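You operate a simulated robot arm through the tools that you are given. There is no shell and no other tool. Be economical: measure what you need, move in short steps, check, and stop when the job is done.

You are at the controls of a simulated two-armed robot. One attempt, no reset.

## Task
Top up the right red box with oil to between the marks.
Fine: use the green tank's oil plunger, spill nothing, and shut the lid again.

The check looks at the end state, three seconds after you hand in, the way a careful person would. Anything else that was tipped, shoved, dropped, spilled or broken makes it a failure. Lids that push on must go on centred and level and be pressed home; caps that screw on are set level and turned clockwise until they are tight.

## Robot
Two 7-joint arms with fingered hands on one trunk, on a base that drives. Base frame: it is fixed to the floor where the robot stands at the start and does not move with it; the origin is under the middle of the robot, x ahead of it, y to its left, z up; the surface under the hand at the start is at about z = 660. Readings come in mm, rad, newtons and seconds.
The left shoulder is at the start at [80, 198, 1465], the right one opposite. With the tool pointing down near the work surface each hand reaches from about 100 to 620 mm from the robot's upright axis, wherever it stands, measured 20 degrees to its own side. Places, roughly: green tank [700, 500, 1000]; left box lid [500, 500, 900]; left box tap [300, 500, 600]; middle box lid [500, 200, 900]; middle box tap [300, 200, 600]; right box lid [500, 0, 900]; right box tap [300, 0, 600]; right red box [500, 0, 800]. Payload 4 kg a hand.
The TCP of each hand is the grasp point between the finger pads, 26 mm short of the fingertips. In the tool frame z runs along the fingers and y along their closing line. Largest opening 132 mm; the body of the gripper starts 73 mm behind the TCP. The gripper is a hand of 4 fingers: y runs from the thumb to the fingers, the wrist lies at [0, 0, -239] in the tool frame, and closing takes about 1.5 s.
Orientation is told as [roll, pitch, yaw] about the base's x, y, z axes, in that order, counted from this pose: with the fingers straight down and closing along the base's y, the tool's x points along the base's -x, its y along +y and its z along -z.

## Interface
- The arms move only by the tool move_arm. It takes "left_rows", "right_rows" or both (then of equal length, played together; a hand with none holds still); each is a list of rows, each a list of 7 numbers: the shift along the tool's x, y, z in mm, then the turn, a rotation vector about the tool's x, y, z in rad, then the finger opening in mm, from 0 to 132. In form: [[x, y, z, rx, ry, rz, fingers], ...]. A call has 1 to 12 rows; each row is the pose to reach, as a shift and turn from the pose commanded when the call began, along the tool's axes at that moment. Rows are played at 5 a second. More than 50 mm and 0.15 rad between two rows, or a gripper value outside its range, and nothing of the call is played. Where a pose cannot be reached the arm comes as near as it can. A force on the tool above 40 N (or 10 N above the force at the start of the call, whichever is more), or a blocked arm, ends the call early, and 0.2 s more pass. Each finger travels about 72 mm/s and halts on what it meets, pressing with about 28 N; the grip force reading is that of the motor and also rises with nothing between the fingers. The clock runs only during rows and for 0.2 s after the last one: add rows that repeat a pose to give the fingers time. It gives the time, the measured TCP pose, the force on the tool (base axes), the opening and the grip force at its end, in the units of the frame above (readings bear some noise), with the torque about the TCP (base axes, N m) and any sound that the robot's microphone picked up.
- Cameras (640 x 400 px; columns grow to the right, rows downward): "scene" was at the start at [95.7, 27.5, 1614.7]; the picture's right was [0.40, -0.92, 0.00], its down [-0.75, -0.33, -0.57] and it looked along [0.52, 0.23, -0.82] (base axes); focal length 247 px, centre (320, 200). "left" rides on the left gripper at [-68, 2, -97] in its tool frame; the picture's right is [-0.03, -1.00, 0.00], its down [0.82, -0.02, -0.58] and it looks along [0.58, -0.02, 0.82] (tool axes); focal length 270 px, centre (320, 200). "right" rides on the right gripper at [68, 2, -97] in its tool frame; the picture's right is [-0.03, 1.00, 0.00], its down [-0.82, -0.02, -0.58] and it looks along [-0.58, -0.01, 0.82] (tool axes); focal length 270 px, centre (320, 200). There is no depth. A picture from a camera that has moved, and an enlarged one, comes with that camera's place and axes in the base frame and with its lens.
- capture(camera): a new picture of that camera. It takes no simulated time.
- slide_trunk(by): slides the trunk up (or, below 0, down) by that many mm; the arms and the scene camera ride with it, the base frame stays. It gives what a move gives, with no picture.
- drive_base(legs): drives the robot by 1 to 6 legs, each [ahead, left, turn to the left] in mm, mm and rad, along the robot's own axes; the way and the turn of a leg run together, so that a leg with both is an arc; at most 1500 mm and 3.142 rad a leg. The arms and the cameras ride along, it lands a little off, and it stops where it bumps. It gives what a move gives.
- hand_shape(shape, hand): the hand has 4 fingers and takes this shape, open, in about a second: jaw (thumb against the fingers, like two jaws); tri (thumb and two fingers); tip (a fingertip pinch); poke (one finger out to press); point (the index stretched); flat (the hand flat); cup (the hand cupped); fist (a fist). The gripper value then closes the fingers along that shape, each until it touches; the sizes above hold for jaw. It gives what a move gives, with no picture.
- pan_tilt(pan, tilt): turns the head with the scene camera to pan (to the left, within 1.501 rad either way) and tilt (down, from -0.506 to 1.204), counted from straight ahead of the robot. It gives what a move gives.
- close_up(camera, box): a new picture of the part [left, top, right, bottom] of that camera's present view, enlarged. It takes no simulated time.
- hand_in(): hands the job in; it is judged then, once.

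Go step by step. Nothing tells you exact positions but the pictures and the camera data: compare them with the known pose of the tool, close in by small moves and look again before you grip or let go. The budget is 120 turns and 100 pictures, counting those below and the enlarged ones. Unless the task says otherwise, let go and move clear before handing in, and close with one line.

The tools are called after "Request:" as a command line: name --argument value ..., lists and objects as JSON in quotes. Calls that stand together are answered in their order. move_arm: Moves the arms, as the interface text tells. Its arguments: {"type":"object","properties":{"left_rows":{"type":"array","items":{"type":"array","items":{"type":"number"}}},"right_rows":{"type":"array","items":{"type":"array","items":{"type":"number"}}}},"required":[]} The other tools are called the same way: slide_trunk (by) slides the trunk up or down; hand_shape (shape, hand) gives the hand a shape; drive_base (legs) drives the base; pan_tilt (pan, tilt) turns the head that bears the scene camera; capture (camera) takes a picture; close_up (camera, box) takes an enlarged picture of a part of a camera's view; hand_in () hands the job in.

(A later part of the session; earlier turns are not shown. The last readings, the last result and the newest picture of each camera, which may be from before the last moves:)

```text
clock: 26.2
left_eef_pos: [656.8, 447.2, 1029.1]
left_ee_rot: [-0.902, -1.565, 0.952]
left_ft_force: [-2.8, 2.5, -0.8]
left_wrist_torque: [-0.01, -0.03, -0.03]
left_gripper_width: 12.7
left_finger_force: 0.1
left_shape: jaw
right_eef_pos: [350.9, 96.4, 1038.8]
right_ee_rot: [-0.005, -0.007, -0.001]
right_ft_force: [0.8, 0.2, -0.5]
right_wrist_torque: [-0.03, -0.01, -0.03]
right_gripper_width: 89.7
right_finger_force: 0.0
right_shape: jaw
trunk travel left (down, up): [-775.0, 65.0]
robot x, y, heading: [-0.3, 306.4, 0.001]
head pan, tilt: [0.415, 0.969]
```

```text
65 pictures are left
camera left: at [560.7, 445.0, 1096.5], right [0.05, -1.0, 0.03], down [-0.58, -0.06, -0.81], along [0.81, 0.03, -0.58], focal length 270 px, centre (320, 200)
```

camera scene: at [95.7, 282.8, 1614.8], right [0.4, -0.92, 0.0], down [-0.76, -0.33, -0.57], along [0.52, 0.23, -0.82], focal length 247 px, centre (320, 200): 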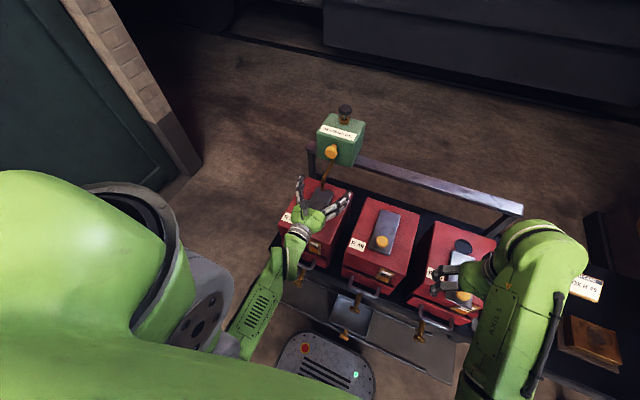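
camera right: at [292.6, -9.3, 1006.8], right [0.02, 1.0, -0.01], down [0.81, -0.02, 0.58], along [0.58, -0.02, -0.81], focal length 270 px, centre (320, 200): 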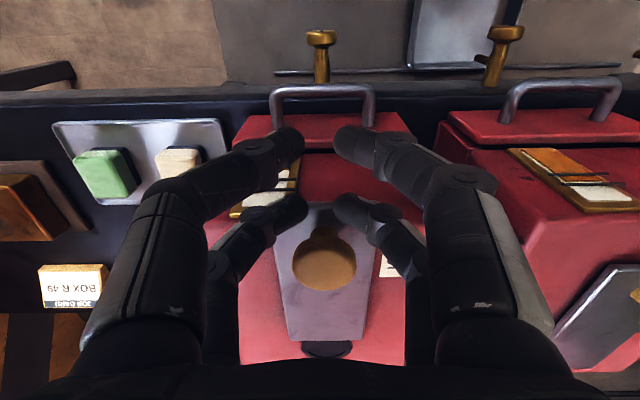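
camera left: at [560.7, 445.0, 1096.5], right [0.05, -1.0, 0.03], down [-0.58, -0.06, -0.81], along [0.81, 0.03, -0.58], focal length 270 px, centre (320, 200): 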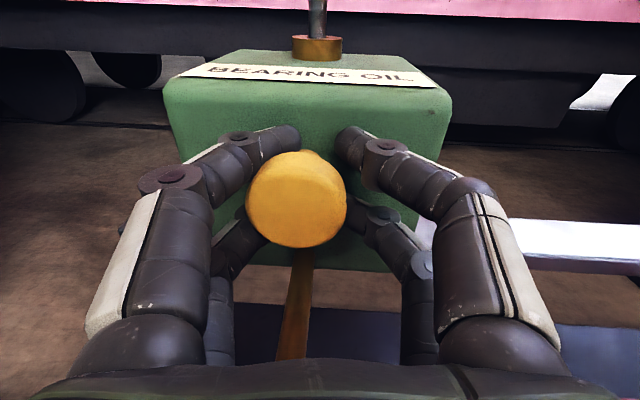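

The tank slides freely. I'll back off a few mm from its face and drive the base to the right in two stages with the cage dragging it.

Request:
move_arm --left_rows '[[0, 0, -5, 0, 0, 0, 12], [0, 0, -5, 0, 0, 0, 12]]'

Request:
drive_base --legs '[[0, -200, 0]]'

Request:
capture --camera "left"

Request:
capture --camera "scene"

```text
clock: 26.8
left_eef_pos: [653.5, 448.0, 1029.3]
left_ee_rot: [-0.952, -1.562, 1.002]
left_ft_force: [10.4, 2.8, 1.2]
left_wrist_torque: [0.05, 0.02, -0.24]
left_gripper_width: 12.3
left_finger_force: 0.1
left_shape: jaw
right_eef_pos: [355.9, 96.3, 1038.9]
right_ee_rot: [-0.006, -0.006, -0.001]
right_ft_force: [-0.2, -0.5, 0.5]
right_wrist_torque: [0.03, -0.04, 0.01]
right_gripper_width: 89.6
right_finger_force: 0.2
right_shape: jaw
trunk travel left (down, up): [-775.0, 65.0]
robot x, y, heading: [1.9, 302.4, -0.002]
head pan, tilt: [0.415, 0.969]
```

```text
clock: 28.4
left_eef_pos: [650.4, 250.8, 1027.1]
left_ee_rot: [-0.915, -1.559, 0.967]
left_ft_force: [2.2, -2.5, 0.6]
left_wrist_torque: [0.01, -0.01, 0.01]
left_gripper_width: 12.9
left_finger_force: 0.1
left_shape: jaw
right_eef_pos: [351.6, -101.5, 1040.7]
right_ee_rot: [-0.009, -0.008, -0.001]
right_ft_force: [0.3, -0.3, -0.3]
right_wrist_torque: [-0.02, 0.03, -0.03]
right_gripper_width: 89.8
right_finger_force: 0.0
right_shape: jaw
trunk travel left (down, up): [-775.0, 65.0]
robot x, y, heading: [2.9, 105.2, -0.002]
head pan, tilt: [0.415, 0.969]
```

```text
64 pictures are left
camera left: at [554.2, 247.9, 1095.4], right [0.05, -1.0, 0.03], down [-0.58, -0.06, -0.81], along [0.81, 0.02, -0.58], focal length 270 px, centre (320, 200)
```

left: 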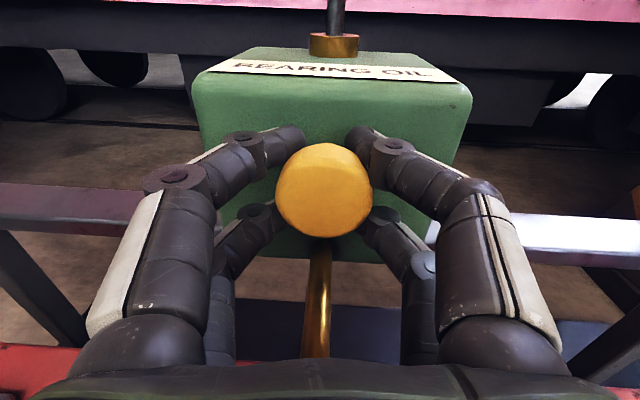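

```text
63 pictures are left
camera scene: at [94.0, 135.0, 1614.6], right [0.4, -0.92, 0.0], down [-0.75, -0.33, -0.57], along [0.52, 0.23, -0.82], focal length 247 px, centre (320, 200)
```

scene: 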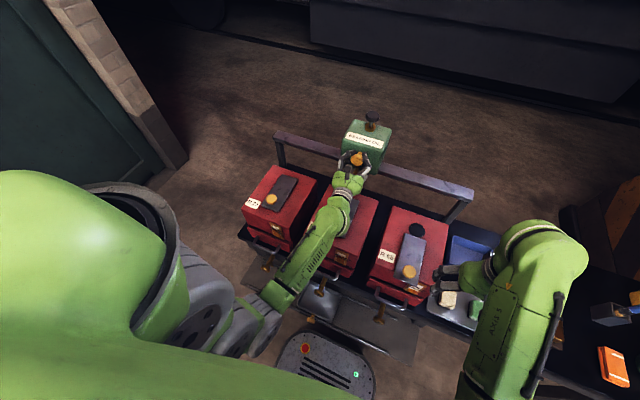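

The tank follows nicely (knob y≈248). I'll drive another 205 mm right.

Request:
drive_base --legs '[[0, -205, 0]]'

Request:
capture --camera "left"

Request:
capture --camera "scene"

```text
clock: 30.1
left_eef_pos: [649.8, 44.2, 1027.5]
left_ee_rot: [-0.903, -1.561, 0.96]
left_ft_force: [0.9, 0.4, 0.7]
left_wrist_torque: [0.0, -0.02, -0.02]
left_gripper_width: 12.5
left_finger_force: 0.0
left_shape: jaw
right_eef_pos: [351.4, -309.1, 1040.1]
right_ee_rot: [-0.008, -0.007, 0.001]
right_ft_force: [-0.4, 1.0, 0.2]
right_wrist_torque: [-0.03, 0.05, -0.05]
right_gripper_width: 89.7
right_finger_force: 0.1
right_shape: jaw
trunk travel left (down, up): [-775.0, 65.0]
robot x, y, heading: [-4.1, -103.4, -0.001]
head pan, tilt: [0.415, 0.969]
```

```text
62 pictures are left
camera left: at [554.1, 40.8, 1095.6], right [0.05, -1.0, 0.03], down [-0.58, -0.06, -0.81], along [0.81, 0.02, -0.58], focal length 270 px, centre (320, 200)
```

left: 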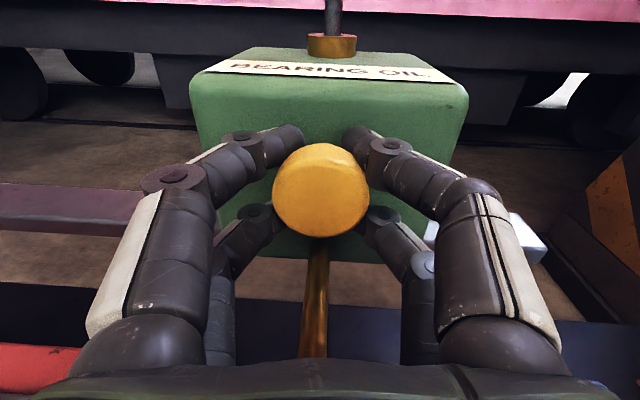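

```text
61 pictures are left
camera scene: at [94.2, -72.8, 1614.7], right [0.4, -0.92, 0.0], down [-0.75, -0.33, -0.57], along [0.52, 0.23, -0.82], focal length 247 px, centre (320, 200)
```

scene: 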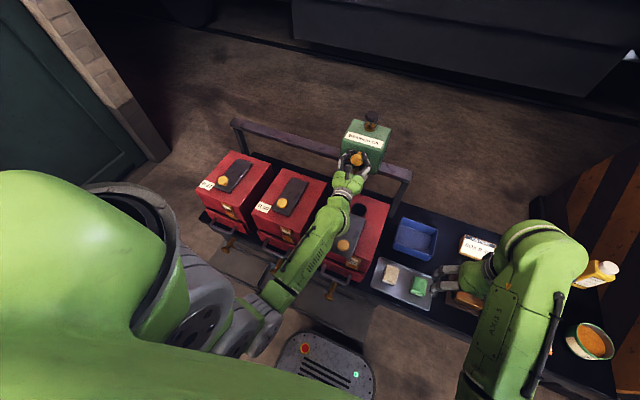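

About 50 mm remain. I'll use the arm for 40 mm, then look at the spout versus the hole with the scene camera.

Request:
move_arm --left_rows '[[0, -10, 0, 0, 0, 0, 12], [0, -20, 0, 0, 0, 0, 12], [0, -30, 0, 0, 0, 0, 12], [0, -40, 0, 0, 0, 0, 12], [0, -48, 0, 0, 0, 0, 12], [0, -48, 0, 0, 0, 0, 12]]'

Request:
close_up --camera "scene" --box '[310, 100, 430, 280]'

Request:
close_up --camera "left" --box '[200, 130, 440, 380]'

```text
clock: 31.5
left_eef_pos: [652.4, -5.9, 1027.2]
left_ee_rot: [-0.75, -1.563, 0.803]
left_ft_force: [-0.5, 0.6, 0.9]
left_wrist_torque: [-0.02, 0.01, 0.01]
left_gripper_width: 12.4
left_finger_force: 0.1
left_shape: jaw
right_eef_pos: [352.6, -311.1, 1038.7]
right_ee_rot: [-0.005, -0.008, -0.001]
right_ft_force: [-1.1, -0.4, 0.0]
right_wrist_torque: [-0.03, -0.02, 0.0]
right_gripper_width: 89.6
right_finger_force: 0.0
right_shape: jaw
trunk travel left (down, up): [-775.0, 65.0]
robot x, y, heading: [-2.4, -103.4, 0.001]
head pan, tilt: [0.415, 0.969]
```

```text
2.22 times, centred on (370, 190) of scene
camera zoom: at [94.7, -76.1, 1614.7], right [0.4, -0.92, 0.0], down [-0.76, -0.33, -0.57], along [0.52, 0.23, -0.82], focal length 549 px, centre (209, 222)
```

zoom: 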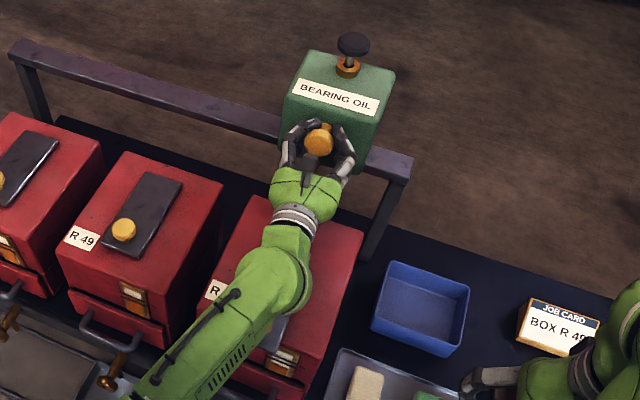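

```text
1.60 times, centred on (320, 255) of left
camera zoom: at [556.9, -9.2, 1095.6], right [0.05, -1.0, 0.03], down [-0.58, -0.06, -0.81], along [0.81, 0.03, -0.58], focal length 432 px, centre (320, 112)
```

zoom: 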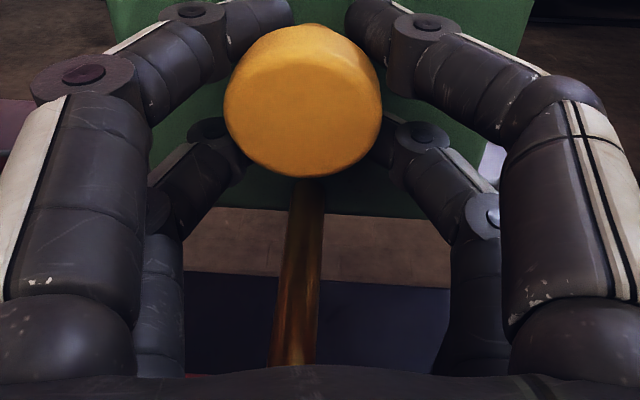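

I'll open the hand, back off and look at the spout and hole from behind.

Request:
move_arm --left_rows '[[0, 0, 0, 0, 0, 0, 40], [0, 0, 0, 0, 0, 0, 70], [0, 0, 0, 0, 0, 0, 95], [0, 0, 0, 0, 0, 0, 110], [0, 0, -35, 0, 0, 0, 110], [0, 0, -75, 0, 0, 0, 110], [0, 0, -115, 0, 0, 0, 110], [0, 0, -155, 0, 0, 0, 110], [-10, 0, -175, 0, 0, 0, 110], [-10, 0, -175, 0, 0, 0, 110]]'

Request:
capture --camera "left"

Request:
close_up --camera "scene" --box '[310, 100, 430, 280]'

```text
clock: 33.7
left_eef_pos: [477.9, -15.6, 1039.0]
left_ee_rot: [-0.716, -1.562, 0.771]
left_ft_force: [-0.5, -0.4, -0.1]
left_wrist_torque: [-0.02, -0.04, -0.02]
left_gripper_width: 109.9
left_finger_force: 0.1
left_shape: jaw
right_eef_pos: [352.2, -310.9, 1040.3]
right_ee_rot: [-0.005, -0.007, -0.001]
right_ft_force: [-0.7, -0.5, 0.2]
right_wrist_torque: [0.01, -0.01, 0.0]
right_gripper_width: 89.7
right_finger_force: 0.1
right_shape: jaw
trunk travel left (down, up): [-775.0, 65.0]
robot x, y, heading: [-4.8, -103.4, -0.002]
head pan, tilt: [0.415, 0.969]
```

```text
58 pictures are left
camera left: at [382.7, -18.6, 1107.5], right [0.05, -1.0, 0.03], down [-0.58, -0.06, -0.81], along [0.81, 0.03, -0.58], focal length 270 px, centre (320, 200)
```

left: 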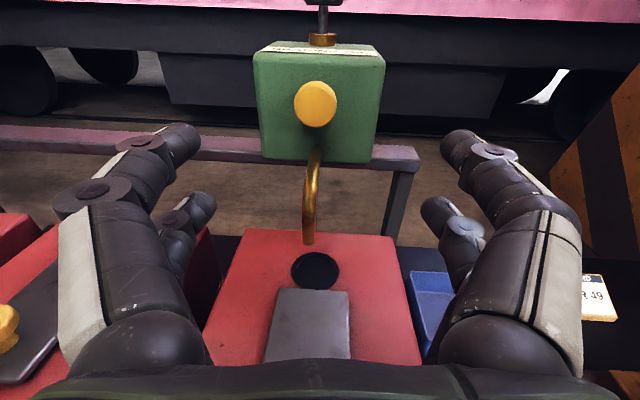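

```text
2.22 times, centred on (370, 190) of scene
camera zoom: at [95.5, -76.2, 1614.6], right [0.4, -0.92, 0.0], down [-0.76, -0.33, -0.57], along [0.52, 0.23, -0.82], focal length 549 px, centre (209, 222)
```

zoom: 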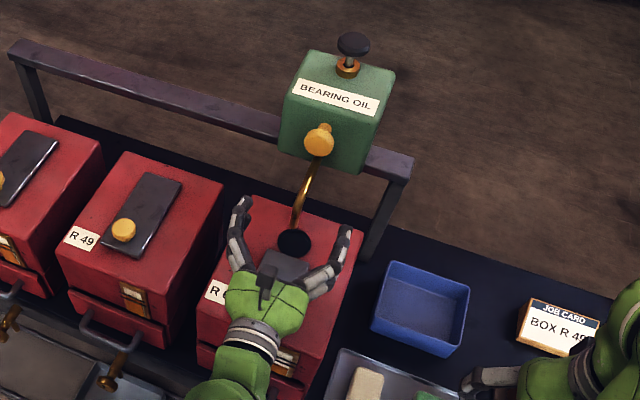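

Request:
close_up --camera "left" --box '[250, 140, 390, 300]'

Request:
close_up --camera "scene" --box '[350, 165, 400, 230]'

```text
2.50 times, centred on (320, 220) of left
camera zoom: at [382.7, -18.6, 1107.5], right [0.05, -1.0, 0.03], down [-0.58, -0.06, -0.81], along [0.81, 0.03, -0.58], focal length 676 px, centre (320, 150)
```

zoom: 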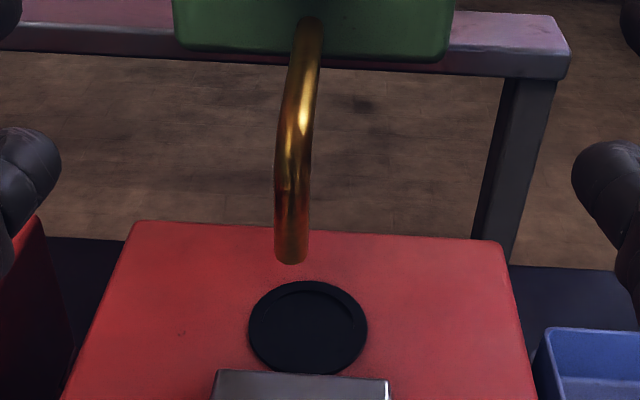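

```text
6.15 times, centred on (375, 198) of scene
camera zoom: at [95.5, -76.2, 1614.6], right [0.4, -0.92, 0.0], down [-0.76, -0.33, -0.57], along [0.52, 0.23, -0.82], focal length 1521 px, centre (-18, 215)
```

zoom: 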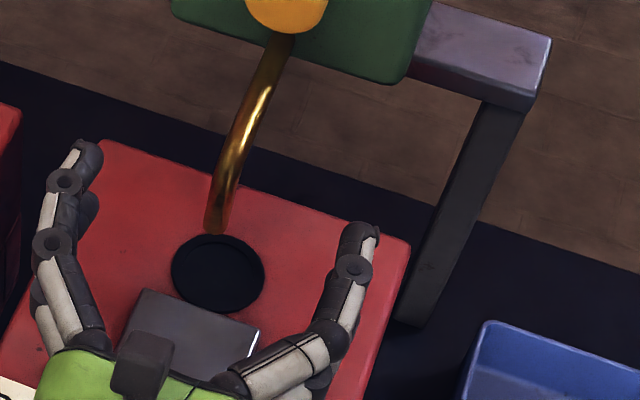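

Spout tip is at about (604, 0, 886) and the hole at (604, −7, 840) with radius ≈29 mm. The tank needs to go about 8 mm farther right, so I'll cage the knob again and nudge it.

Request:
move_arm --left_rows '[[10, 3, 45, 0, 0, 0, 110], [10, 6, 90, 0, 0, 0, 110], [10, 6, 135, 0, 0, 0, 110], [10, 6, 160, 0, 0, 0, 110], [10, 6, 174, 0, 0, 0, 90], [10, 6, 174, 0, 0, 0, 60], [10, 6, 174, 0, 0, 0, 35], [10, 6, 174, 0, 0, 0, 15], [10, 6, 174, 0, 0, 0, 12], [10, 6, 174, 0, 0, 0, 12]]'

Request:
capture --camera "left"

```text
clock: 35.9
left_eef_pos: [652.2, -0.6, 1028.2]
left_ee_rot: [-0.723, -1.562, 0.773]
left_ft_force: [-0.4, -3.2, 1.3]
left_wrist_torque: [-0.01, 0.01, -0.02]
left_gripper_width: 12.8
left_finger_force: 0.0
left_shape: jaw
right_eef_pos: [352.5, -310.9, 1038.0]
right_ee_rot: [-0.006, -0.007, 0.001]
right_ft_force: [-0.5, -0.2, 0.4]
right_wrist_torque: [0.0, 0.01, 0.02]
right_gripper_width: 89.8
right_finger_force: 0.2
right_shape: jaw
trunk travel left (down, up): [-775.0, 65.0]
robot x, y, heading: [2.9, -106.5, -0.002]
head pan, tilt: [0.415, 0.969]
```

```text
54 pictures are left
camera left: at [555.6, -3.5, 1096.6], right [0.05, -1.0, 0.03], down [-0.58, -0.06, -0.81], along [0.81, 0.03, -0.58], focal length 270 px, centre (320, 200)
```

left: 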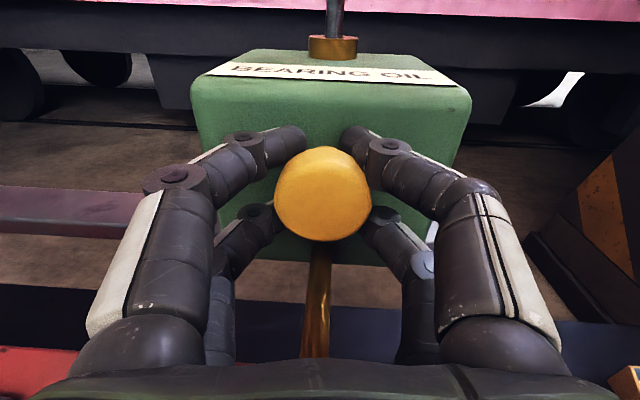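

Request:
move_arm --left_rows '[[0, -4, 0, 0, 0, 0, 12], [0, -9, 0, 0, 0, 0, 12], [0, -9, 0, 0, 0, 0, 12]]'

Request:
capture --camera "left"

```text
clock: 36.7
left_eef_pos: [653.3, -10.3, 1027.5]
left_ee_rot: [-0.712, -1.561, 0.765]
left_ft_force: [0.1, 1.2, -0.3]
left_wrist_torque: [0.01, -0.04, 0.02]
left_gripper_width: 12.6
left_finger_force: 0.0
left_shape: jaw
right_eef_pos: [352.4, -311.1, 1038.7]
right_ee_rot: [-0.005, -0.008, 0.001]
right_ft_force: [0.3, 0.5, 0.0]
right_wrist_torque: [0.0, 0.03, 0.0]
right_gripper_width: 89.6
right_finger_force: 0.0
right_shape: jaw
trunk travel left (down, up): [-775.0, 65.0]
robot x, y, heading: [2.0, -103.8, -0.004]
head pan, tilt: [0.415, 0.969]
```

```text
53 pictures are left
camera left: at [556.5, -12.4, 1096.1], right [0.05, -1.0, 0.03], down [-0.58, -0.06, -0.81], along [0.81, 0.03, -0.58], focal length 270 px, centre (320, 200)
```

left: 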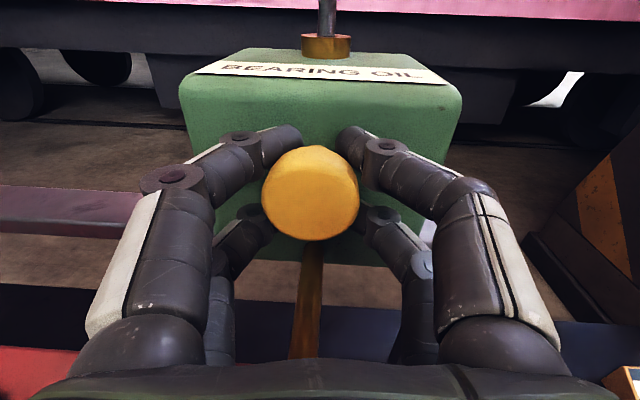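

The knob moved about 3.5 mm, so I'll push about 5 mm more, release and check.

Request:
move_arm --left_rows '[[0, -3, 0, 0, 0, 0, 12], [0, -5, 0, 0, 0, 0, 12], [0, -5, 0, 0, 0, 0, 12], [0, -2, 0, 0, 0, 0, 40], [0, 0, 0, 0, 0, 0, 70], [0, 0, 0, 0, 0, 0, 95], [0, 0, 0, 0, 0, 0, 110], [0, 0, -45, 0, 0, 0, 110], [0, 0, -90, 0, 0, 0, 110], [0, 0, -135, 0, 0, 0, 110], [-5, 0, -175, 0, 0, 0, 110], [-5, 0, -175, 0, 0, 0, 110]]'

Request:
close_up --camera "left" --box '[250, 140, 390, 300]'

Request:
close_up --camera "scene" --box '[350, 165, 400, 230]'

```text
clock: 39.3
left_eef_pos: [477.5, -19.5, 1034.0]
left_ee_rot: [-0.738, -1.561, 0.792]
left_ft_force: [0.5, -0.7, 0.0]
left_wrist_torque: [0.0, -0.03, -0.02]
left_gripper_width: 109.7
left_finger_force: 0.2
left_shape: jaw
right_eef_pos: [351.2, -311.5, 1038.9]
right_ee_rot: [-0.005, -0.008, 0.0]
right_ft_force: [0.5, 0.0, 0.1]
right_wrist_torque: [-0.01, -0.01, -0.01]
right_gripper_width: 89.8
right_finger_force: 0.1
right_shape: jaw
trunk travel left (down, up): [-775.0, 65.0]
robot x, y, heading: [-0.7, -105.2, -0.005]
head pan, tilt: [0.415, 0.969]
```

```text
2.50 times, centred on (320, 220) of left
camera zoom: at [380.7, -22.3, 1101.9], right [0.05, -1.0, 0.03], down [-0.58, -0.06, -0.81], along [0.81, 0.03, -0.58], focal length 676 px, centre (320, 150)
```

zoom: 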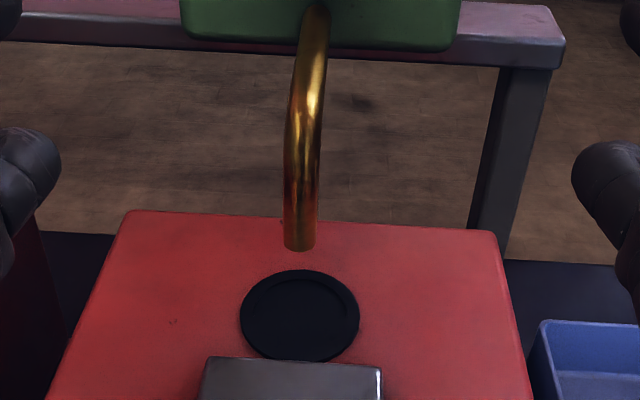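

```text
6.15 times, centred on (375, 198) of scene
camera zoom: at [94.8, -76.0, 1614.7], right [0.4, -0.92, 0.0], down [-0.76, -0.33, -0.57], along [0.52, 0.23, -0.82], focal length 1521 px, centre (-18, 215)
```

zoom: 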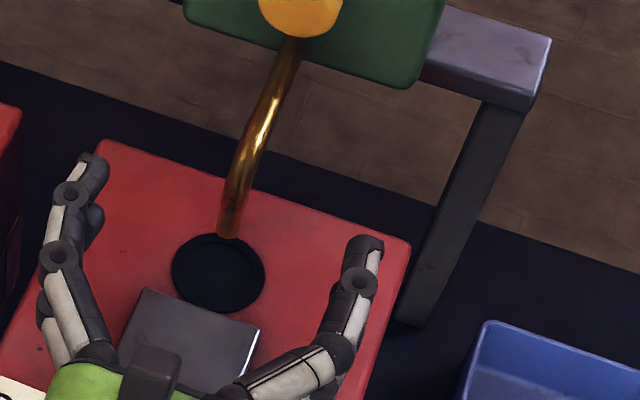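

The spout tip now sits over the middle of the hole. Next is the plunger, whose cap is at about (785, −8, 1112). I'll raise the trunk, give the left hand the poke shape and see where that finger is.

Request:
slide_trunk --by 60

Request:
hand_shape --hand "left" --shape "poke"

Request:
capture --camera "left"

Request:
capture --camera "scene"

```text
clock: 40.3
left_eef_pos: [476.1, -19.8, 1092.7]
left_ee_rot: [-0.716, -1.564, 0.768]
left_ft_force: [0.1, 0.0, -0.5]
left_wrist_torque: [-0.03, -0.01, -0.01]
left_gripper_width: 109.9
left_finger_force: 0.1
left_shape: jaw
right_eef_pos: [352.2, -310.2, 1099.6]
right_ee_rot: [-0.007, -0.006, 0.0]
right_ft_force: [-0.3, -0.1, 0.6]
right_wrist_torque: [0.0, 0.0, 0.0]
right_gripper_width: 89.7
right_finger_force: 0.0
right_shape: jaw
trunk travel left (down, up): [-835.0, 5.0]
robot x, y, heading: [-3.6, -105.4, -0.005]
head pan, tilt: [0.415, 0.969]
```

```text
clock: 41.2
left_eef_pos: [475.9, -20.1, 1094.2]
left_ee_rot: [-0.724, -1.563, 0.778]
left_ft_force: [-0.2, 0.9, 0.5]
left_wrist_torque: [0.04, -0.01, 0.0]
left_gripper_width: 0.0
left_finger_force: 0.1
left_shape: poke
right_eef_pos: [351.6, -310.9, 1099.4]
right_ee_rot: [-0.004, -0.007, 0.0]
right_ft_force: [-0.1, 0.5, -0.5]
right_wrist_torque: [0.03, 0.02, -0.06]
right_gripper_width: 89.6
right_finger_force: 0.0
right_shape: jaw
trunk travel left (down, up): [-835.0, 5.0]
robot x, y, heading: [1.1, -103.0, -0.005]
head pan, tilt: [0.415, 0.969]
```

```text
50 pictures are left
camera left: at [381.1, -22.3, 1161.7], right [0.05, -1.0, 0.03], down [-0.58, -0.06, -0.81], along [0.81, 0.03, -0.58], focal length 270 px, centre (320, 200)
```

left: 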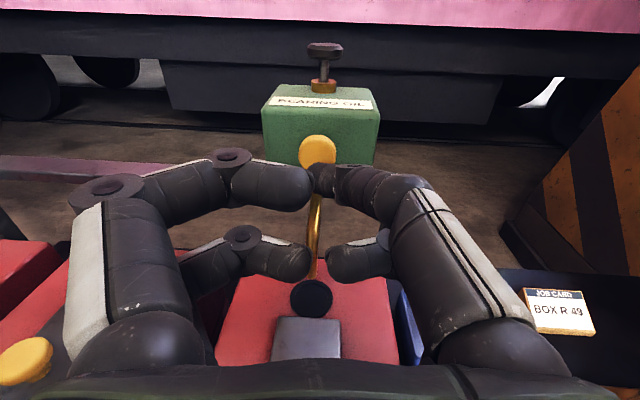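

```text
49 pictures are left
camera scene: at [94.7, -75.9, 1674.7], right [0.4, -0.92, 0.0], down [-0.76, -0.33, -0.57], along [0.52, 0.23, -0.82], focal length 247 px, centre (320, 200)
```

scene: 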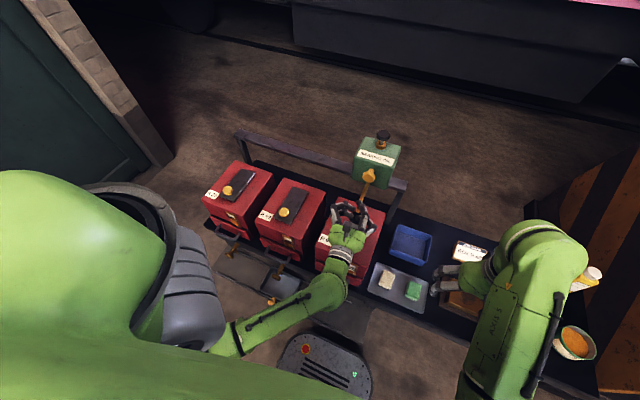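

Cap centre is at about (777, −7, 1117). I'll raise the hand, swing it to point down and bring it forward over the tank, staying above the cap.

Request:
move_arm --left_rows '[[-35, 0, 0, 0, 0.05, 0, 132], [-70, 0, 10, 0, 0.18, 0, 132], [-100, 0, 35, 0, 0.32, 0, 132], [-105, -1, 60, 0, 0.46, 0, 132], [-105, -1, 85, 0, 0.6, 0, 132], [-105, -2, 110, 0, 0.74, 0, 132], [-105, -2, 135, 0, 0.88, 0, 132], [-105, -3, 160, 0, 1.02, 0, 132], [-105, -3, 185, 0, 1.16, 0, 132], [-105, -4, 205, 0, 1.3, 0, 132], [-105, -4, 224, 0, 1.42, 0, 132], [-105, -4, 224, 0, 1.42, 0, 132]]'

Request:
capture --camera "left"

Request:
capture --camera "scene"

```text
clock: 43.8
left_eef_pos: [700.3, -12.7, 1197.0]
left_ee_rot: [-0.006, -0.142, 0.054]
left_ft_force: [-0.3, -0.5, 0.7]
left_wrist_torque: [-0.02, 0.02, -0.02]
left_gripper_width: 0.0
left_finger_force: 0.0
left_shape: poke
right_eef_pos: [352.4, -310.8, 1099.0]
right_ee_rot: [-0.005, -0.007, 0.002]
right_ft_force: [-1.1, -0.6, 0.0]
right_wrist_torque: [0.01, 0.01, 0.0]
right_gripper_width: 89.8
right_finger_force: 0.1
right_shape: jaw
trunk travel left (down, up): [-835.0, 5.0]
robot x, y, heading: [-3.8, -103.6, -0.0]
head pan, tilt: [0.415, 0.969]
```

```text
48 pictures are left
camera left: at [755.3, -5.9, 1301.7], right [0.08, -1.0, 0.01], down [-0.89, -0.07, 0.46], along [-0.45, -0.04, -0.89], focal length 270 px, centre (320, 200)
```

left: 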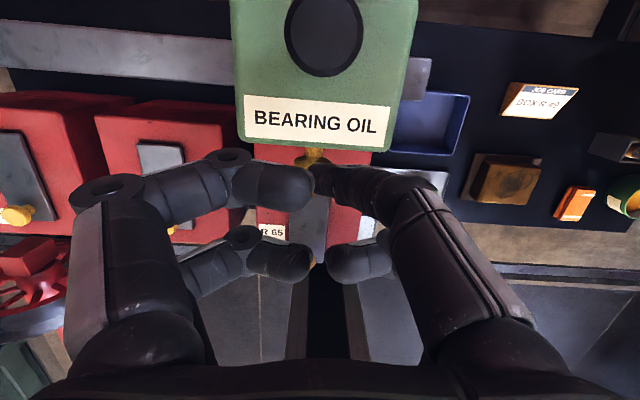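

```text
47 pictures are left
camera scene: at [94.5, -75.8, 1674.7], right [0.4, -0.92, 0.0], down [-0.75, -0.33, -0.57], along [0.52, 0.23, -0.82], focal length 247 px, centre (320, 200)
```

scene: 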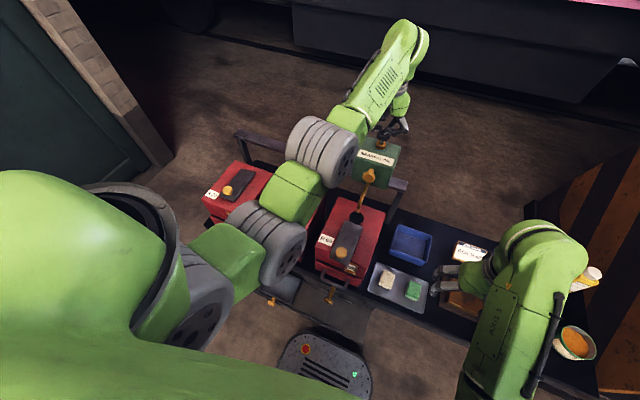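

Request:
close_up --camera "scene" --box '[340, 70, 440, 170]'

Request:
close_up --camera "left" --box '[220, 130, 440, 300]'

```text
4.00 times, centred on (390, 120) of scene
camera zoom: at [94.5, -75.8, 1674.7], right [0.4, -0.92, 0.0], down [-0.75, -0.33, -0.57], along [0.52, 0.23, -0.82], focal length 989 px, centre (40, 520)
```

zoom: 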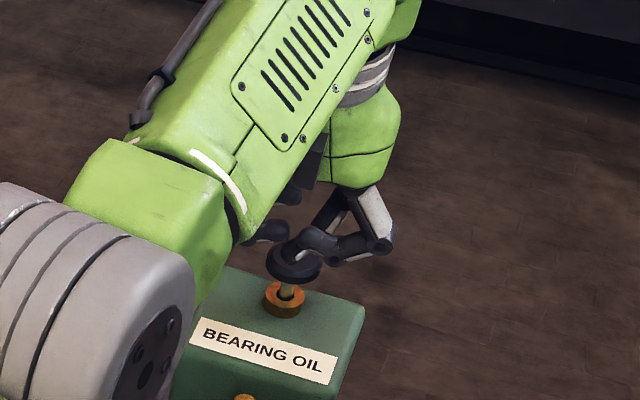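

```text
2.35 times, centred on (330, 215) of left
camera zoom: at [755.3, -5.9, 1301.7], right [0.08, -1.0, 0.01], down [-0.89, -0.07, 0.46], along [-0.45, -0.04, -0.89], focal length 636 px, centre (296, 165)
```

zoom: 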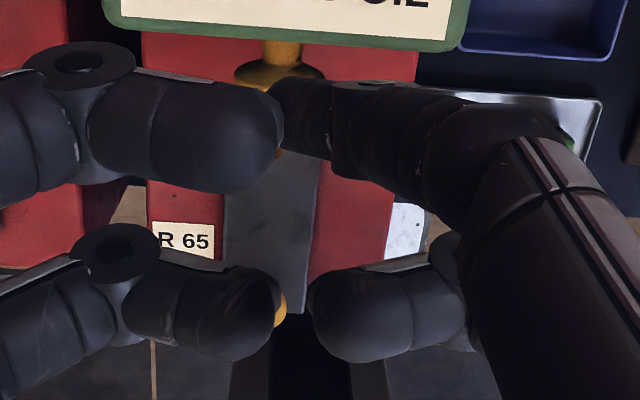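

The index finger points down near the tool axis. I'll bring it over the cap and hold above it.

Request:
move_arm --left_rows '[[-18, 0.5, 3, 0, 0.05, 0, 132], [-36, 1, 6, 0, 0.1, 0, 132], [-54, 1.5, 9, 0, 0.14, 0, 132], [-71, 2, 12, 0, 0.14, 0, 132], [-69, 2, 32, 0, 0.14, 0, 132], [-69, 2, 32, 0, 0.14, 0, 132]]'

Request:
capture --camera "left"

Request:
close_up --camera "scene" --box '[340, 70, 440, 170]'

```text
clock: 45.2
left_eef_pos: [718.5, -14.8, 1180.0]
left_ee_rot: [-0.004, -0.003, 0.055]
left_ft_force: [0.5, -0.9, 0.5]
left_wrist_torque: [0.01, 0.01, 0.01]
left_gripper_width: 0.0
left_finger_force: 0.0
left_shape: poke
left hand out of reach, approached as far as the arm can: row 2, 3, 4, 5, 6
right_eef_pos: [351.0, -310.9, 1100.2]
right_ee_rot: [-0.005, -0.008, 0.002]
right_ft_force: [0.1, -0.2, 0.3]
right_wrist_torque: [-0.01, -0.01, 0.0]
right_gripper_width: 90.0
right_finger_force: 0.1
right_shape: jaw
trunk travel left (down, up): [-835.0, 5.0]
robot x, y, heading: [-2.4, -103.3, -0.004]
head pan, tilt: [0.415, 0.969]
```

```text
44 pictures are left
camera left: at [786.6, -6.9, 1276.2], right [0.08, -1.0, 0.01], down [-0.82, -0.06, 0.57], along [-0.57, -0.05, -0.82], focal length 270 px, centre (320, 200)
```

left: 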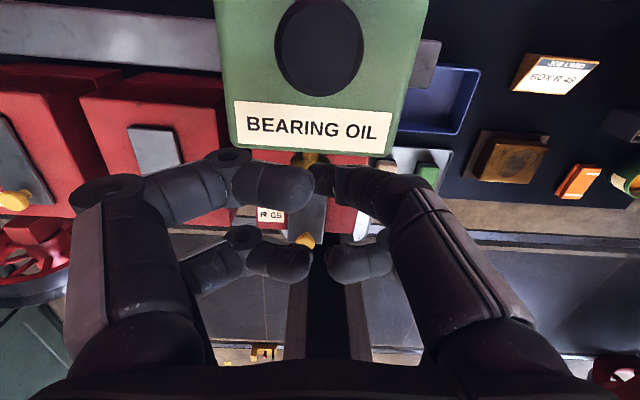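

```text
4.00 times, centred on (390, 120) of scene
camera zoom: at [94.8, -75.6, 1674.7], right [0.4, -0.92, 0.0], down [-0.76, -0.33, -0.57], along [0.52, 0.23, -0.82], focal length 989 px, centre (40, 520)
```

zoom: 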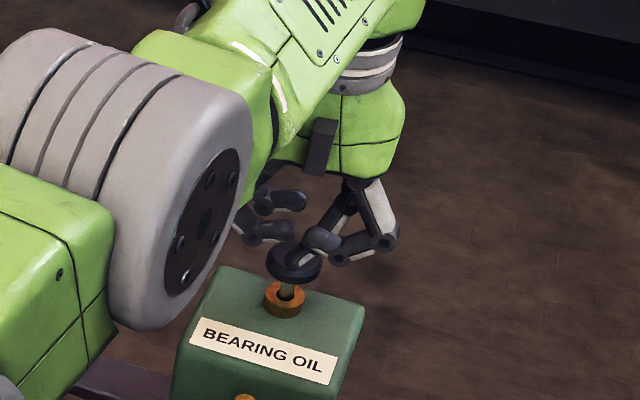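

Straight down runs out of reach at x≈718. I'll tilt the hand about 0.5 rad forward and aim the tip at (772, −9).

Request:
move_arm --left_rows '[[0, 0, -10, 0, -0.13, 0, 132], [-10, 1, -10, 0, -0.26, 0, 132], [-20, 2, -10, 0, -0.39, 0, 132], [-30, 3, -5, 0, -0.5, 0, 132], [-41, 4, 5, 0, -0.5, 0, 132], [-41, 4, 12, 0, -0.5, 0, 132], [-41, 4, 12, 0, -0.5, 0, 132]]'

Request:
capture --camera "left"

Request:
close_up --camera "scene" --box '[340, 70, 440, 170]'

```text
clock: 46.8
left_eef_pos: [804.4, -18.3, 1172.5]
left_ee_rot: [-0.006, -0.462, 0.058]
left_ft_force: [0.8, 0.0, -0.1]
left_wrist_torque: [-0.01, 0.01, 0.02]
left_gripper_width: 0.0
left_finger_force: 0.0
left_shape: poke
left hand out of reach, approached as far as the arm can: row 1, 2, 3, 4, 5, 6, 7
right_eef_pos: [351.9, -310.7, 1099.0]
right_ee_rot: [-0.005, -0.008, -0.001]
right_ft_force: [0.1, 0.6, 0.3]
right_wrist_torque: [0.01, 0.04, 0.02]
right_gripper_width: 89.6
right_finger_force: 0.1
right_shape: jaw
trunk travel left (down, up): [-835.0, 5.0]
robot x, y, heading: [-0.1, -105.1, 0.003]
head pan, tilt: [0.415, 0.969]
```

```text
42 pictures are left
camera left: at [822.9, -13.8, 1287.6], right [0.08, -1.0, 0.02], down [-0.99, -0.07, 0.15], along [-0.15, -0.03, -0.99], focal length 270 px, centre (320, 200)
```

left: 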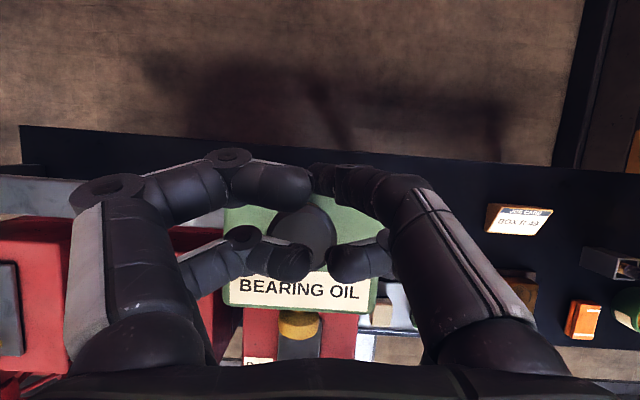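

```text
4.00 times, centred on (390, 120) of scene
camera zoom: at [95.5, -75.9, 1674.7], right [0.4, -0.92, 0.0], down [-0.76, -0.33, -0.57], along [0.52, 0.23, -0.82], focal length 989 px, centre (40, 520)
```

zoom: 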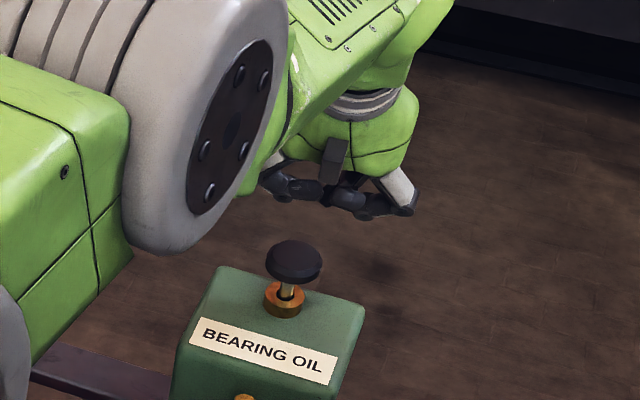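

The hand landed forward of target, since the earlier unreached command carried over. I'll pull back so the tip sits over the cap.

Request:
move_arm --left_rows '[[20, -2, -12, 0, 0, 0, 132], [47, -5, -28, 0, 0, 0, 132], [47, -5, -28, 0, 0, 0, 132]]'

Request:
capture --camera "left"

Request:
close_up --camera "scene" --box '[340, 70, 440, 170]'

```text
clock: 47.6
left_eef_pos: [807.9, -34.5, 1170.3]
left_ee_rot: [-0.007, -0.503, 0.06]
left_ft_force: [1.6, 0.1, 0.6]
left_wrist_torque: [0.02, 0.01, 0.01]
left_gripper_width: 0.0
left_finger_force: 0.2
left_shape: poke
left hand out of reach, approached as far as the arm can: row 1, 2, 3
right_eef_pos: [352.5, -308.9, 1100.1]
right_ee_rot: [-0.004, -0.007, 0.0]
right_ft_force: [0.0, 0.3, 0.0]
right_wrist_torque: [-0.02, -0.01, 0.01]
right_gripper_width: 89.8
right_finger_force: 0.0
right_shape: jaw
trunk travel left (down, up): [-835.0, 5.0]
robot x, y, heading: [-2.0, -104.5, -0.0]
head pan, tilt: [0.415, 0.969]
```

```text
40 pictures are left
camera left: at [822.3, -31.1, 1286.6], right [0.08, -1.0, 0.02], down [-0.99, -0.07, 0.11], along [-0.11, -0.03, -0.99], focal length 270 px, centre (320, 200)
```

left: 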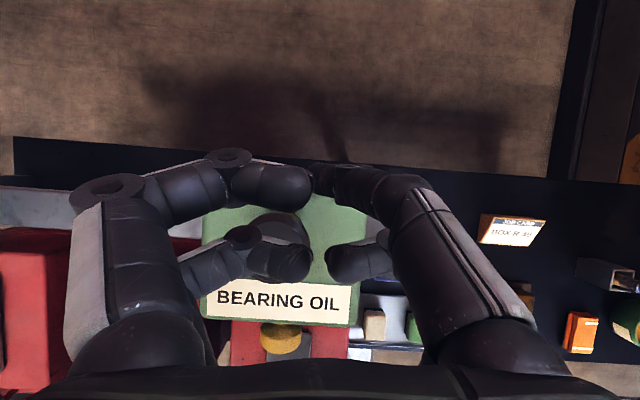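

```text
4.00 times, centred on (390, 120) of scene
camera zoom: at [94.8, -75.8, 1674.7], right [0.4, -0.92, 0.0], down [-0.76, -0.33, -0.57], along [0.52, 0.23, -0.82], focal length 989 px, centre (40, 520)
```

zoom: 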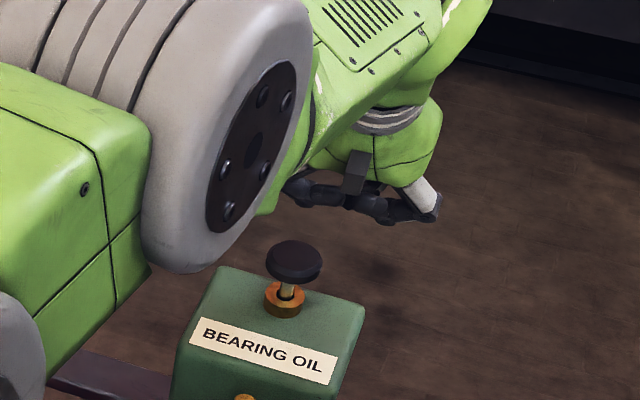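

The arm stuck in an odd spot. I'll back off and up to regain a good configuration.

Request:
move_arm --left_rows '[[20, 10, -22, 0, 0.05, 0, 132], [42, 20, -45, 0, 0.1, 0, 132], [55, 28, -60, 0, 0.15, 0, 132], [55, 28, -60, 0, 0.15, 0, 132]]'

```text
clock: 48.6
left_eef_pos: [780.5, -21.7, 1190.8]
left_ee_rot: [-0.006, -0.35, 0.055]
left_ft_force: [-0.6, 0.0, 0.0]
left_wrist_torque: [-0.02, 0.04, -0.01]
left_gripper_width: 0.2
left_finger_force: 0.2
left_shape: poke
left hand out of reach, approached as far as the arm can: row 1, 2, 3, 4
right_eef_pos: [351.1, -309.3, 1100.3]
right_ee_rot: [-0.004, -0.006, 0.001]
right_ft_force: [0.7, 0.1, -0.2]
right_wrist_torque: [-0.01, -0.03, 0.01]
right_gripper_width: 89.8
right_finger_force: 0.1
right_shape: jaw
trunk travel left (down, up): [-835.0, 5.0]
robot x, y, heading: [-0.9, -100.4, -0.001]
head pan, tilt: [0.415, 0.969]
```

I'll hold this arm pose instead and use the base for x/y and the trunk for vertical pressing. The tip should be near (789, −22), so I shift the base by (−17, +14).

Request:
drive_base --legs '[[-17, 14, 0]]'

Request:
capture --camera "left"

Request:
close_up --camera "scene" --box '[340, 70, 440, 170]'

```text
clock: 49.4
left_eef_pos: [767.1, -11.4, 1188.6]
left_ee_rot: [-0.002, -0.347, 0.054]
left_ft_force: [0.4, 0.3, -0.9]
left_wrist_torque: [0.03, 0.03, 0.03]
left_gripper_width: 0.1
left_finger_force: 0.0
left_shape: poke
right_eef_pos: [338.5, -298.1, 1099.0]
right_ee_rot: [-0.004, -0.003, 0.001]
right_ft_force: [-0.4, 0.1, -0.8]
right_wrist_torque: [0.01, 0.06, -0.03]
right_gripper_width: 89.9
right_finger_force: 0.0
right_shape: jaw
trunk travel left (down, up): [-835.0, 5.0]
robot x, y, heading: [-19.4, -88.1, -0.002]
head pan, tilt: [0.415, 0.969]
```

```text
38 pictures are left
camera left: at [798.6, -6.8, 1301.6], right [0.08, -1.0, 0.01], down [-0.96, -0.07, 0.27], along [-0.26, -0.03, -0.96], focal length 270 px, centre (320, 200)
```

left: 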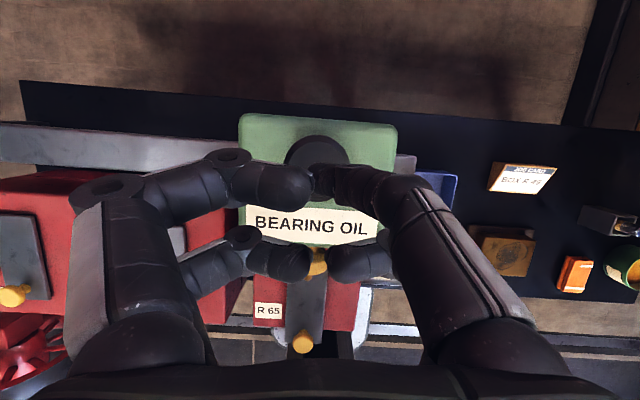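

```text
4.00 times, centred on (390, 120) of scene
camera zoom: at [83.0, -66.2, 1674.4], right [0.4, -0.92, 0.0], down [-0.76, -0.33, -0.56], along [0.52, 0.23, -0.83], focal length 989 px, centre (40, 520)
```

zoom: 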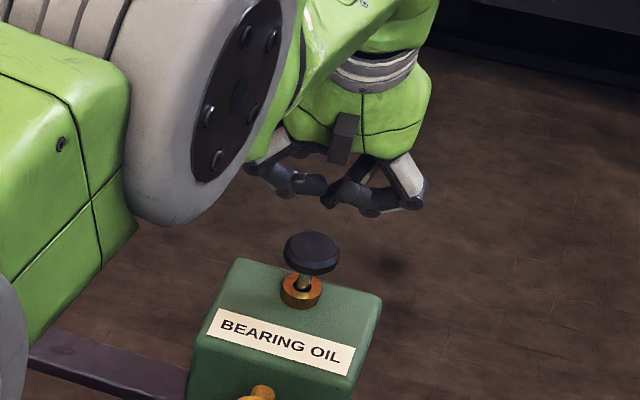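

The tip is right above the cap, about 42 mm up. I'll lower the trunk 36 mm, then press in small steps.

Request:
slide_trunk --by -36

Request:
close_up --camera "scene" --box '[310, 70, 470, 170]'

Request:
close_up --camera "scene" --box '[310, 190, 430, 310]'

```text
clock: 50.2
left_eef_pos: [764.9, -9.7, 1153.3]
left_ee_rot: [-0.003, -0.349, 0.054]
left_ft_force: [0.3, -0.3, 0.2]
left_wrist_torque: [0.0, 0.02, 0.01]
left_gripper_width: 0.0
left_finger_force: 0.1
left_shape: poke
right_eef_pos: [336.7, -298.2, 1063.8]
right_ee_rot: [-0.003, -0.005, 0.001]
right_ft_force: [0.3, 0.2, -0.4]
right_wrist_torque: [0.01, 0.01, 0.02]
right_gripper_width: 89.8
right_finger_force: 0.0
right_shape: jaw
trunk travel left (down, up): [-799.0, 41.0]
robot x, y, heading: [-16.7, -94.4, -0.004]
head pan, tilt: [0.415, 0.969]
```

```text
4.00 times, centred on (390, 120) of scene
camera zoom: at [81.2, -64.3, 1638.5], right [0.4, -0.92, 0.0], down [-0.76, -0.33, -0.56], along [0.52, 0.23, -0.83], focal length 989 px, centre (40, 520)
```

zoom: 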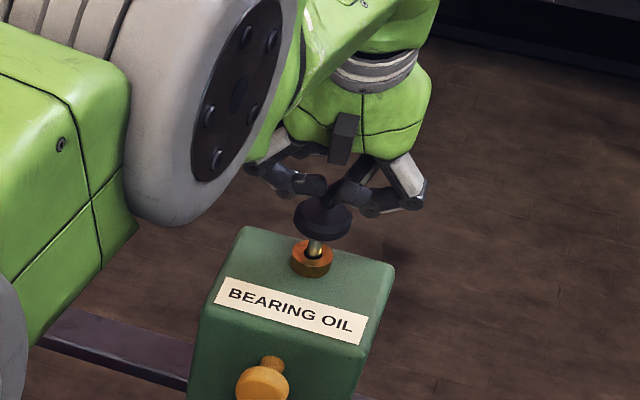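

```text
3.33 times, centred on (370, 250) of scene
camera zoom: at [81.2, -64.3, 1638.5], right [0.4, -0.92, 0.0], down [-0.76, -0.33, -0.56], along [0.52, 0.23, -0.83], focal length 824 px, centre (153, 33)
```

zoom: 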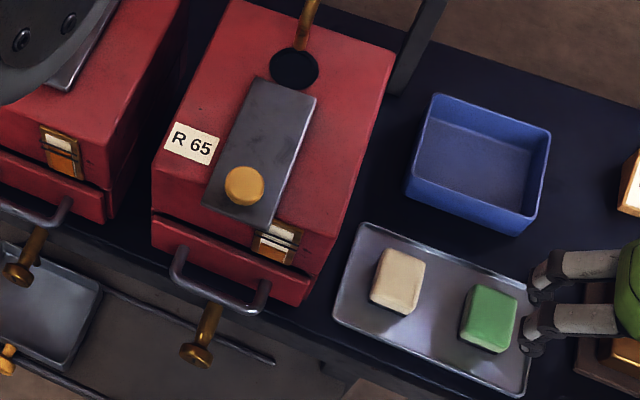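

Baseline gauge noted: oil is below the lower mark. Now the first short press.

Request:
slide_trunk --by -14

Request:
close_up --camera "scene" --box '[310, 70, 470, 170]'

Request:
close_up --camera "scene" --box '[330, 170, 400, 280]'

```text
clock: 50.8
left_eef_pos: [762.6, -9.2, 1142.7]
left_ee_rot: [-0.005, -0.354, 0.055]
left_ft_force: [-1.6, 0.4, 6.6]
left_wrist_torque: [0.01, -0.04, 0.0]
left_gripper_width: 0.0
left_finger_force: 0.0
left_shape: poke
right_eef_pos: [334.6, -296.9, 1049.4]
right_ee_rot: [-0.006, -0.008, 0.001]
right_ft_force: [-0.7, 0.3, -0.2]
right_wrist_torque: [0.0, -0.02, 0.02]
right_gripper_width: 89.7
right_finger_force: 0.0
right_shape: jaw
trunk travel left (down, up): [-785.0, 55.0]
robot x, y, heading: [-16.3, -88.0, -0.0]
head pan, tilt: [0.415, 0.969]
```

```text
4.00 times, centred on (390, 120) of scene
camera zoom: at [76.9, -62.9, 1624.8], right [0.4, -0.92, 0.0], down [-0.75, -0.33, -0.57], along [0.52, 0.23, -0.82], focal length 989 px, centre (40, 520)
```

zoom: 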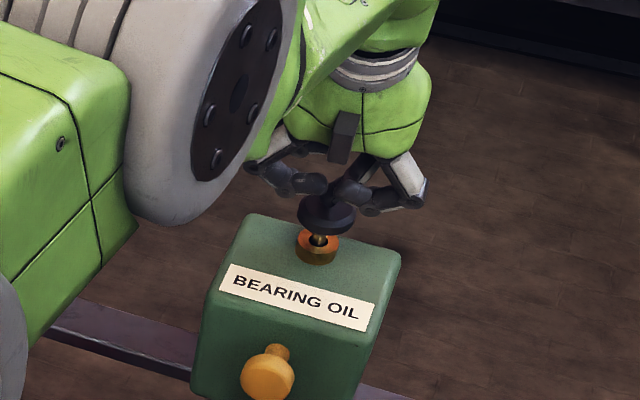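

```text
3.64 times, centred on (365, 225) of scene
camera zoom: at [76.9, -62.9, 1624.8], right [0.4, -0.92, 0.0], down [-0.75, -0.33, -0.57], along [0.52, 0.23, -0.82], focal length 899 px, centre (156, 109)
```

zoom: 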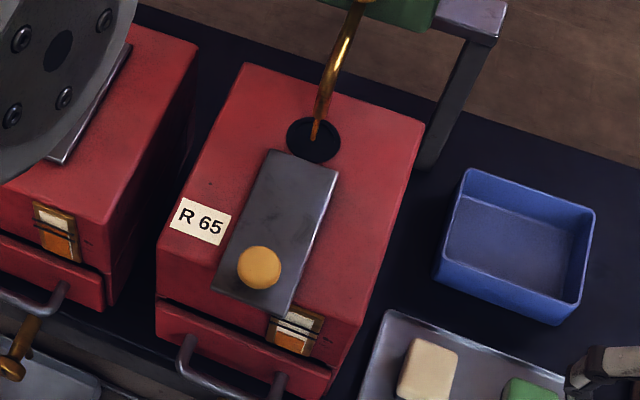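

Oil is running into the hole. I'll check the gauge closely.

Request:
close_up --camera "scene" --box '[350, 245, 374, 270]'

Request:
slide_trunk --by -1

Request:
close_up --camera "scene" --box '[350, 245, 374, 270]'

```text
16.00 times, centred on (362, 258) of scene
camera zoom: at [76.9, -62.9, 1624.8], right [0.4, -0.92, 0.0], down [-0.75, -0.33, -0.57], along [0.52, 0.23, -0.82], focal length 3955 px, centre (-352, -720)
```

zoom: 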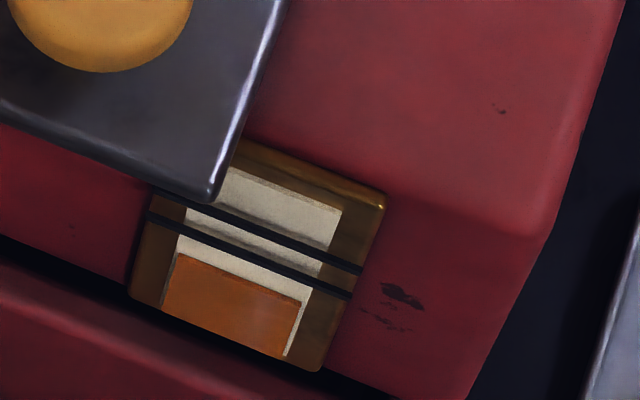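

```text
clock: 51.3
left_eef_pos: [764.1, -7.2, 1140.2]
left_ee_rot: [-0.005, -0.353, 0.055]
left_ft_force: [0.5, 0.1, 7.1]
left_wrist_torque: [0.0, -0.07, -0.02]
left_gripper_width: 0.0
left_finger_force: 0.1
left_shape: poke
right_eef_pos: [334.2, -296.6, 1049.8]
right_ee_rot: [-0.006, -0.009, 0.003]
right_ft_force: [0.4, 0.1, 0.0]
right_wrist_torque: [-0.05, 0.01, -0.01]
right_gripper_width: 89.6
right_finger_force: 0.1
right_shape: jaw
trunk travel left (down, up): [-784.0, 56.0]
robot x, y, heading: [-18.0, -90.0, -0.0]
head pan, tilt: [0.415, 0.969]
```

```text
16.00 times, centred on (362, 258) of scene
camera zoom: at [76.6, -62.3, 1623.8], right [0.4, -0.92, 0.0], down [-0.75, -0.33, -0.57], along [0.52, 0.23, -0.82], focal length 3955 px, centre (-352, -720)
```

zoom: 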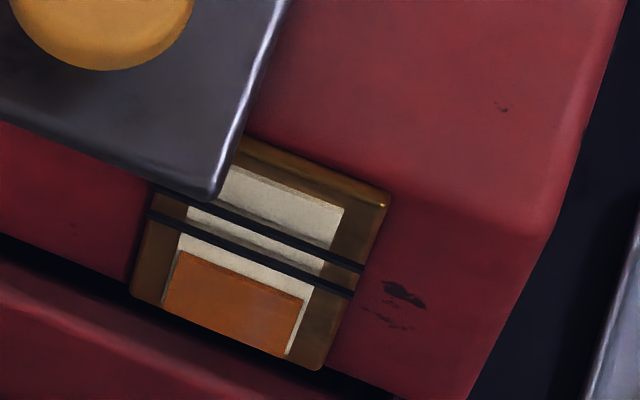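

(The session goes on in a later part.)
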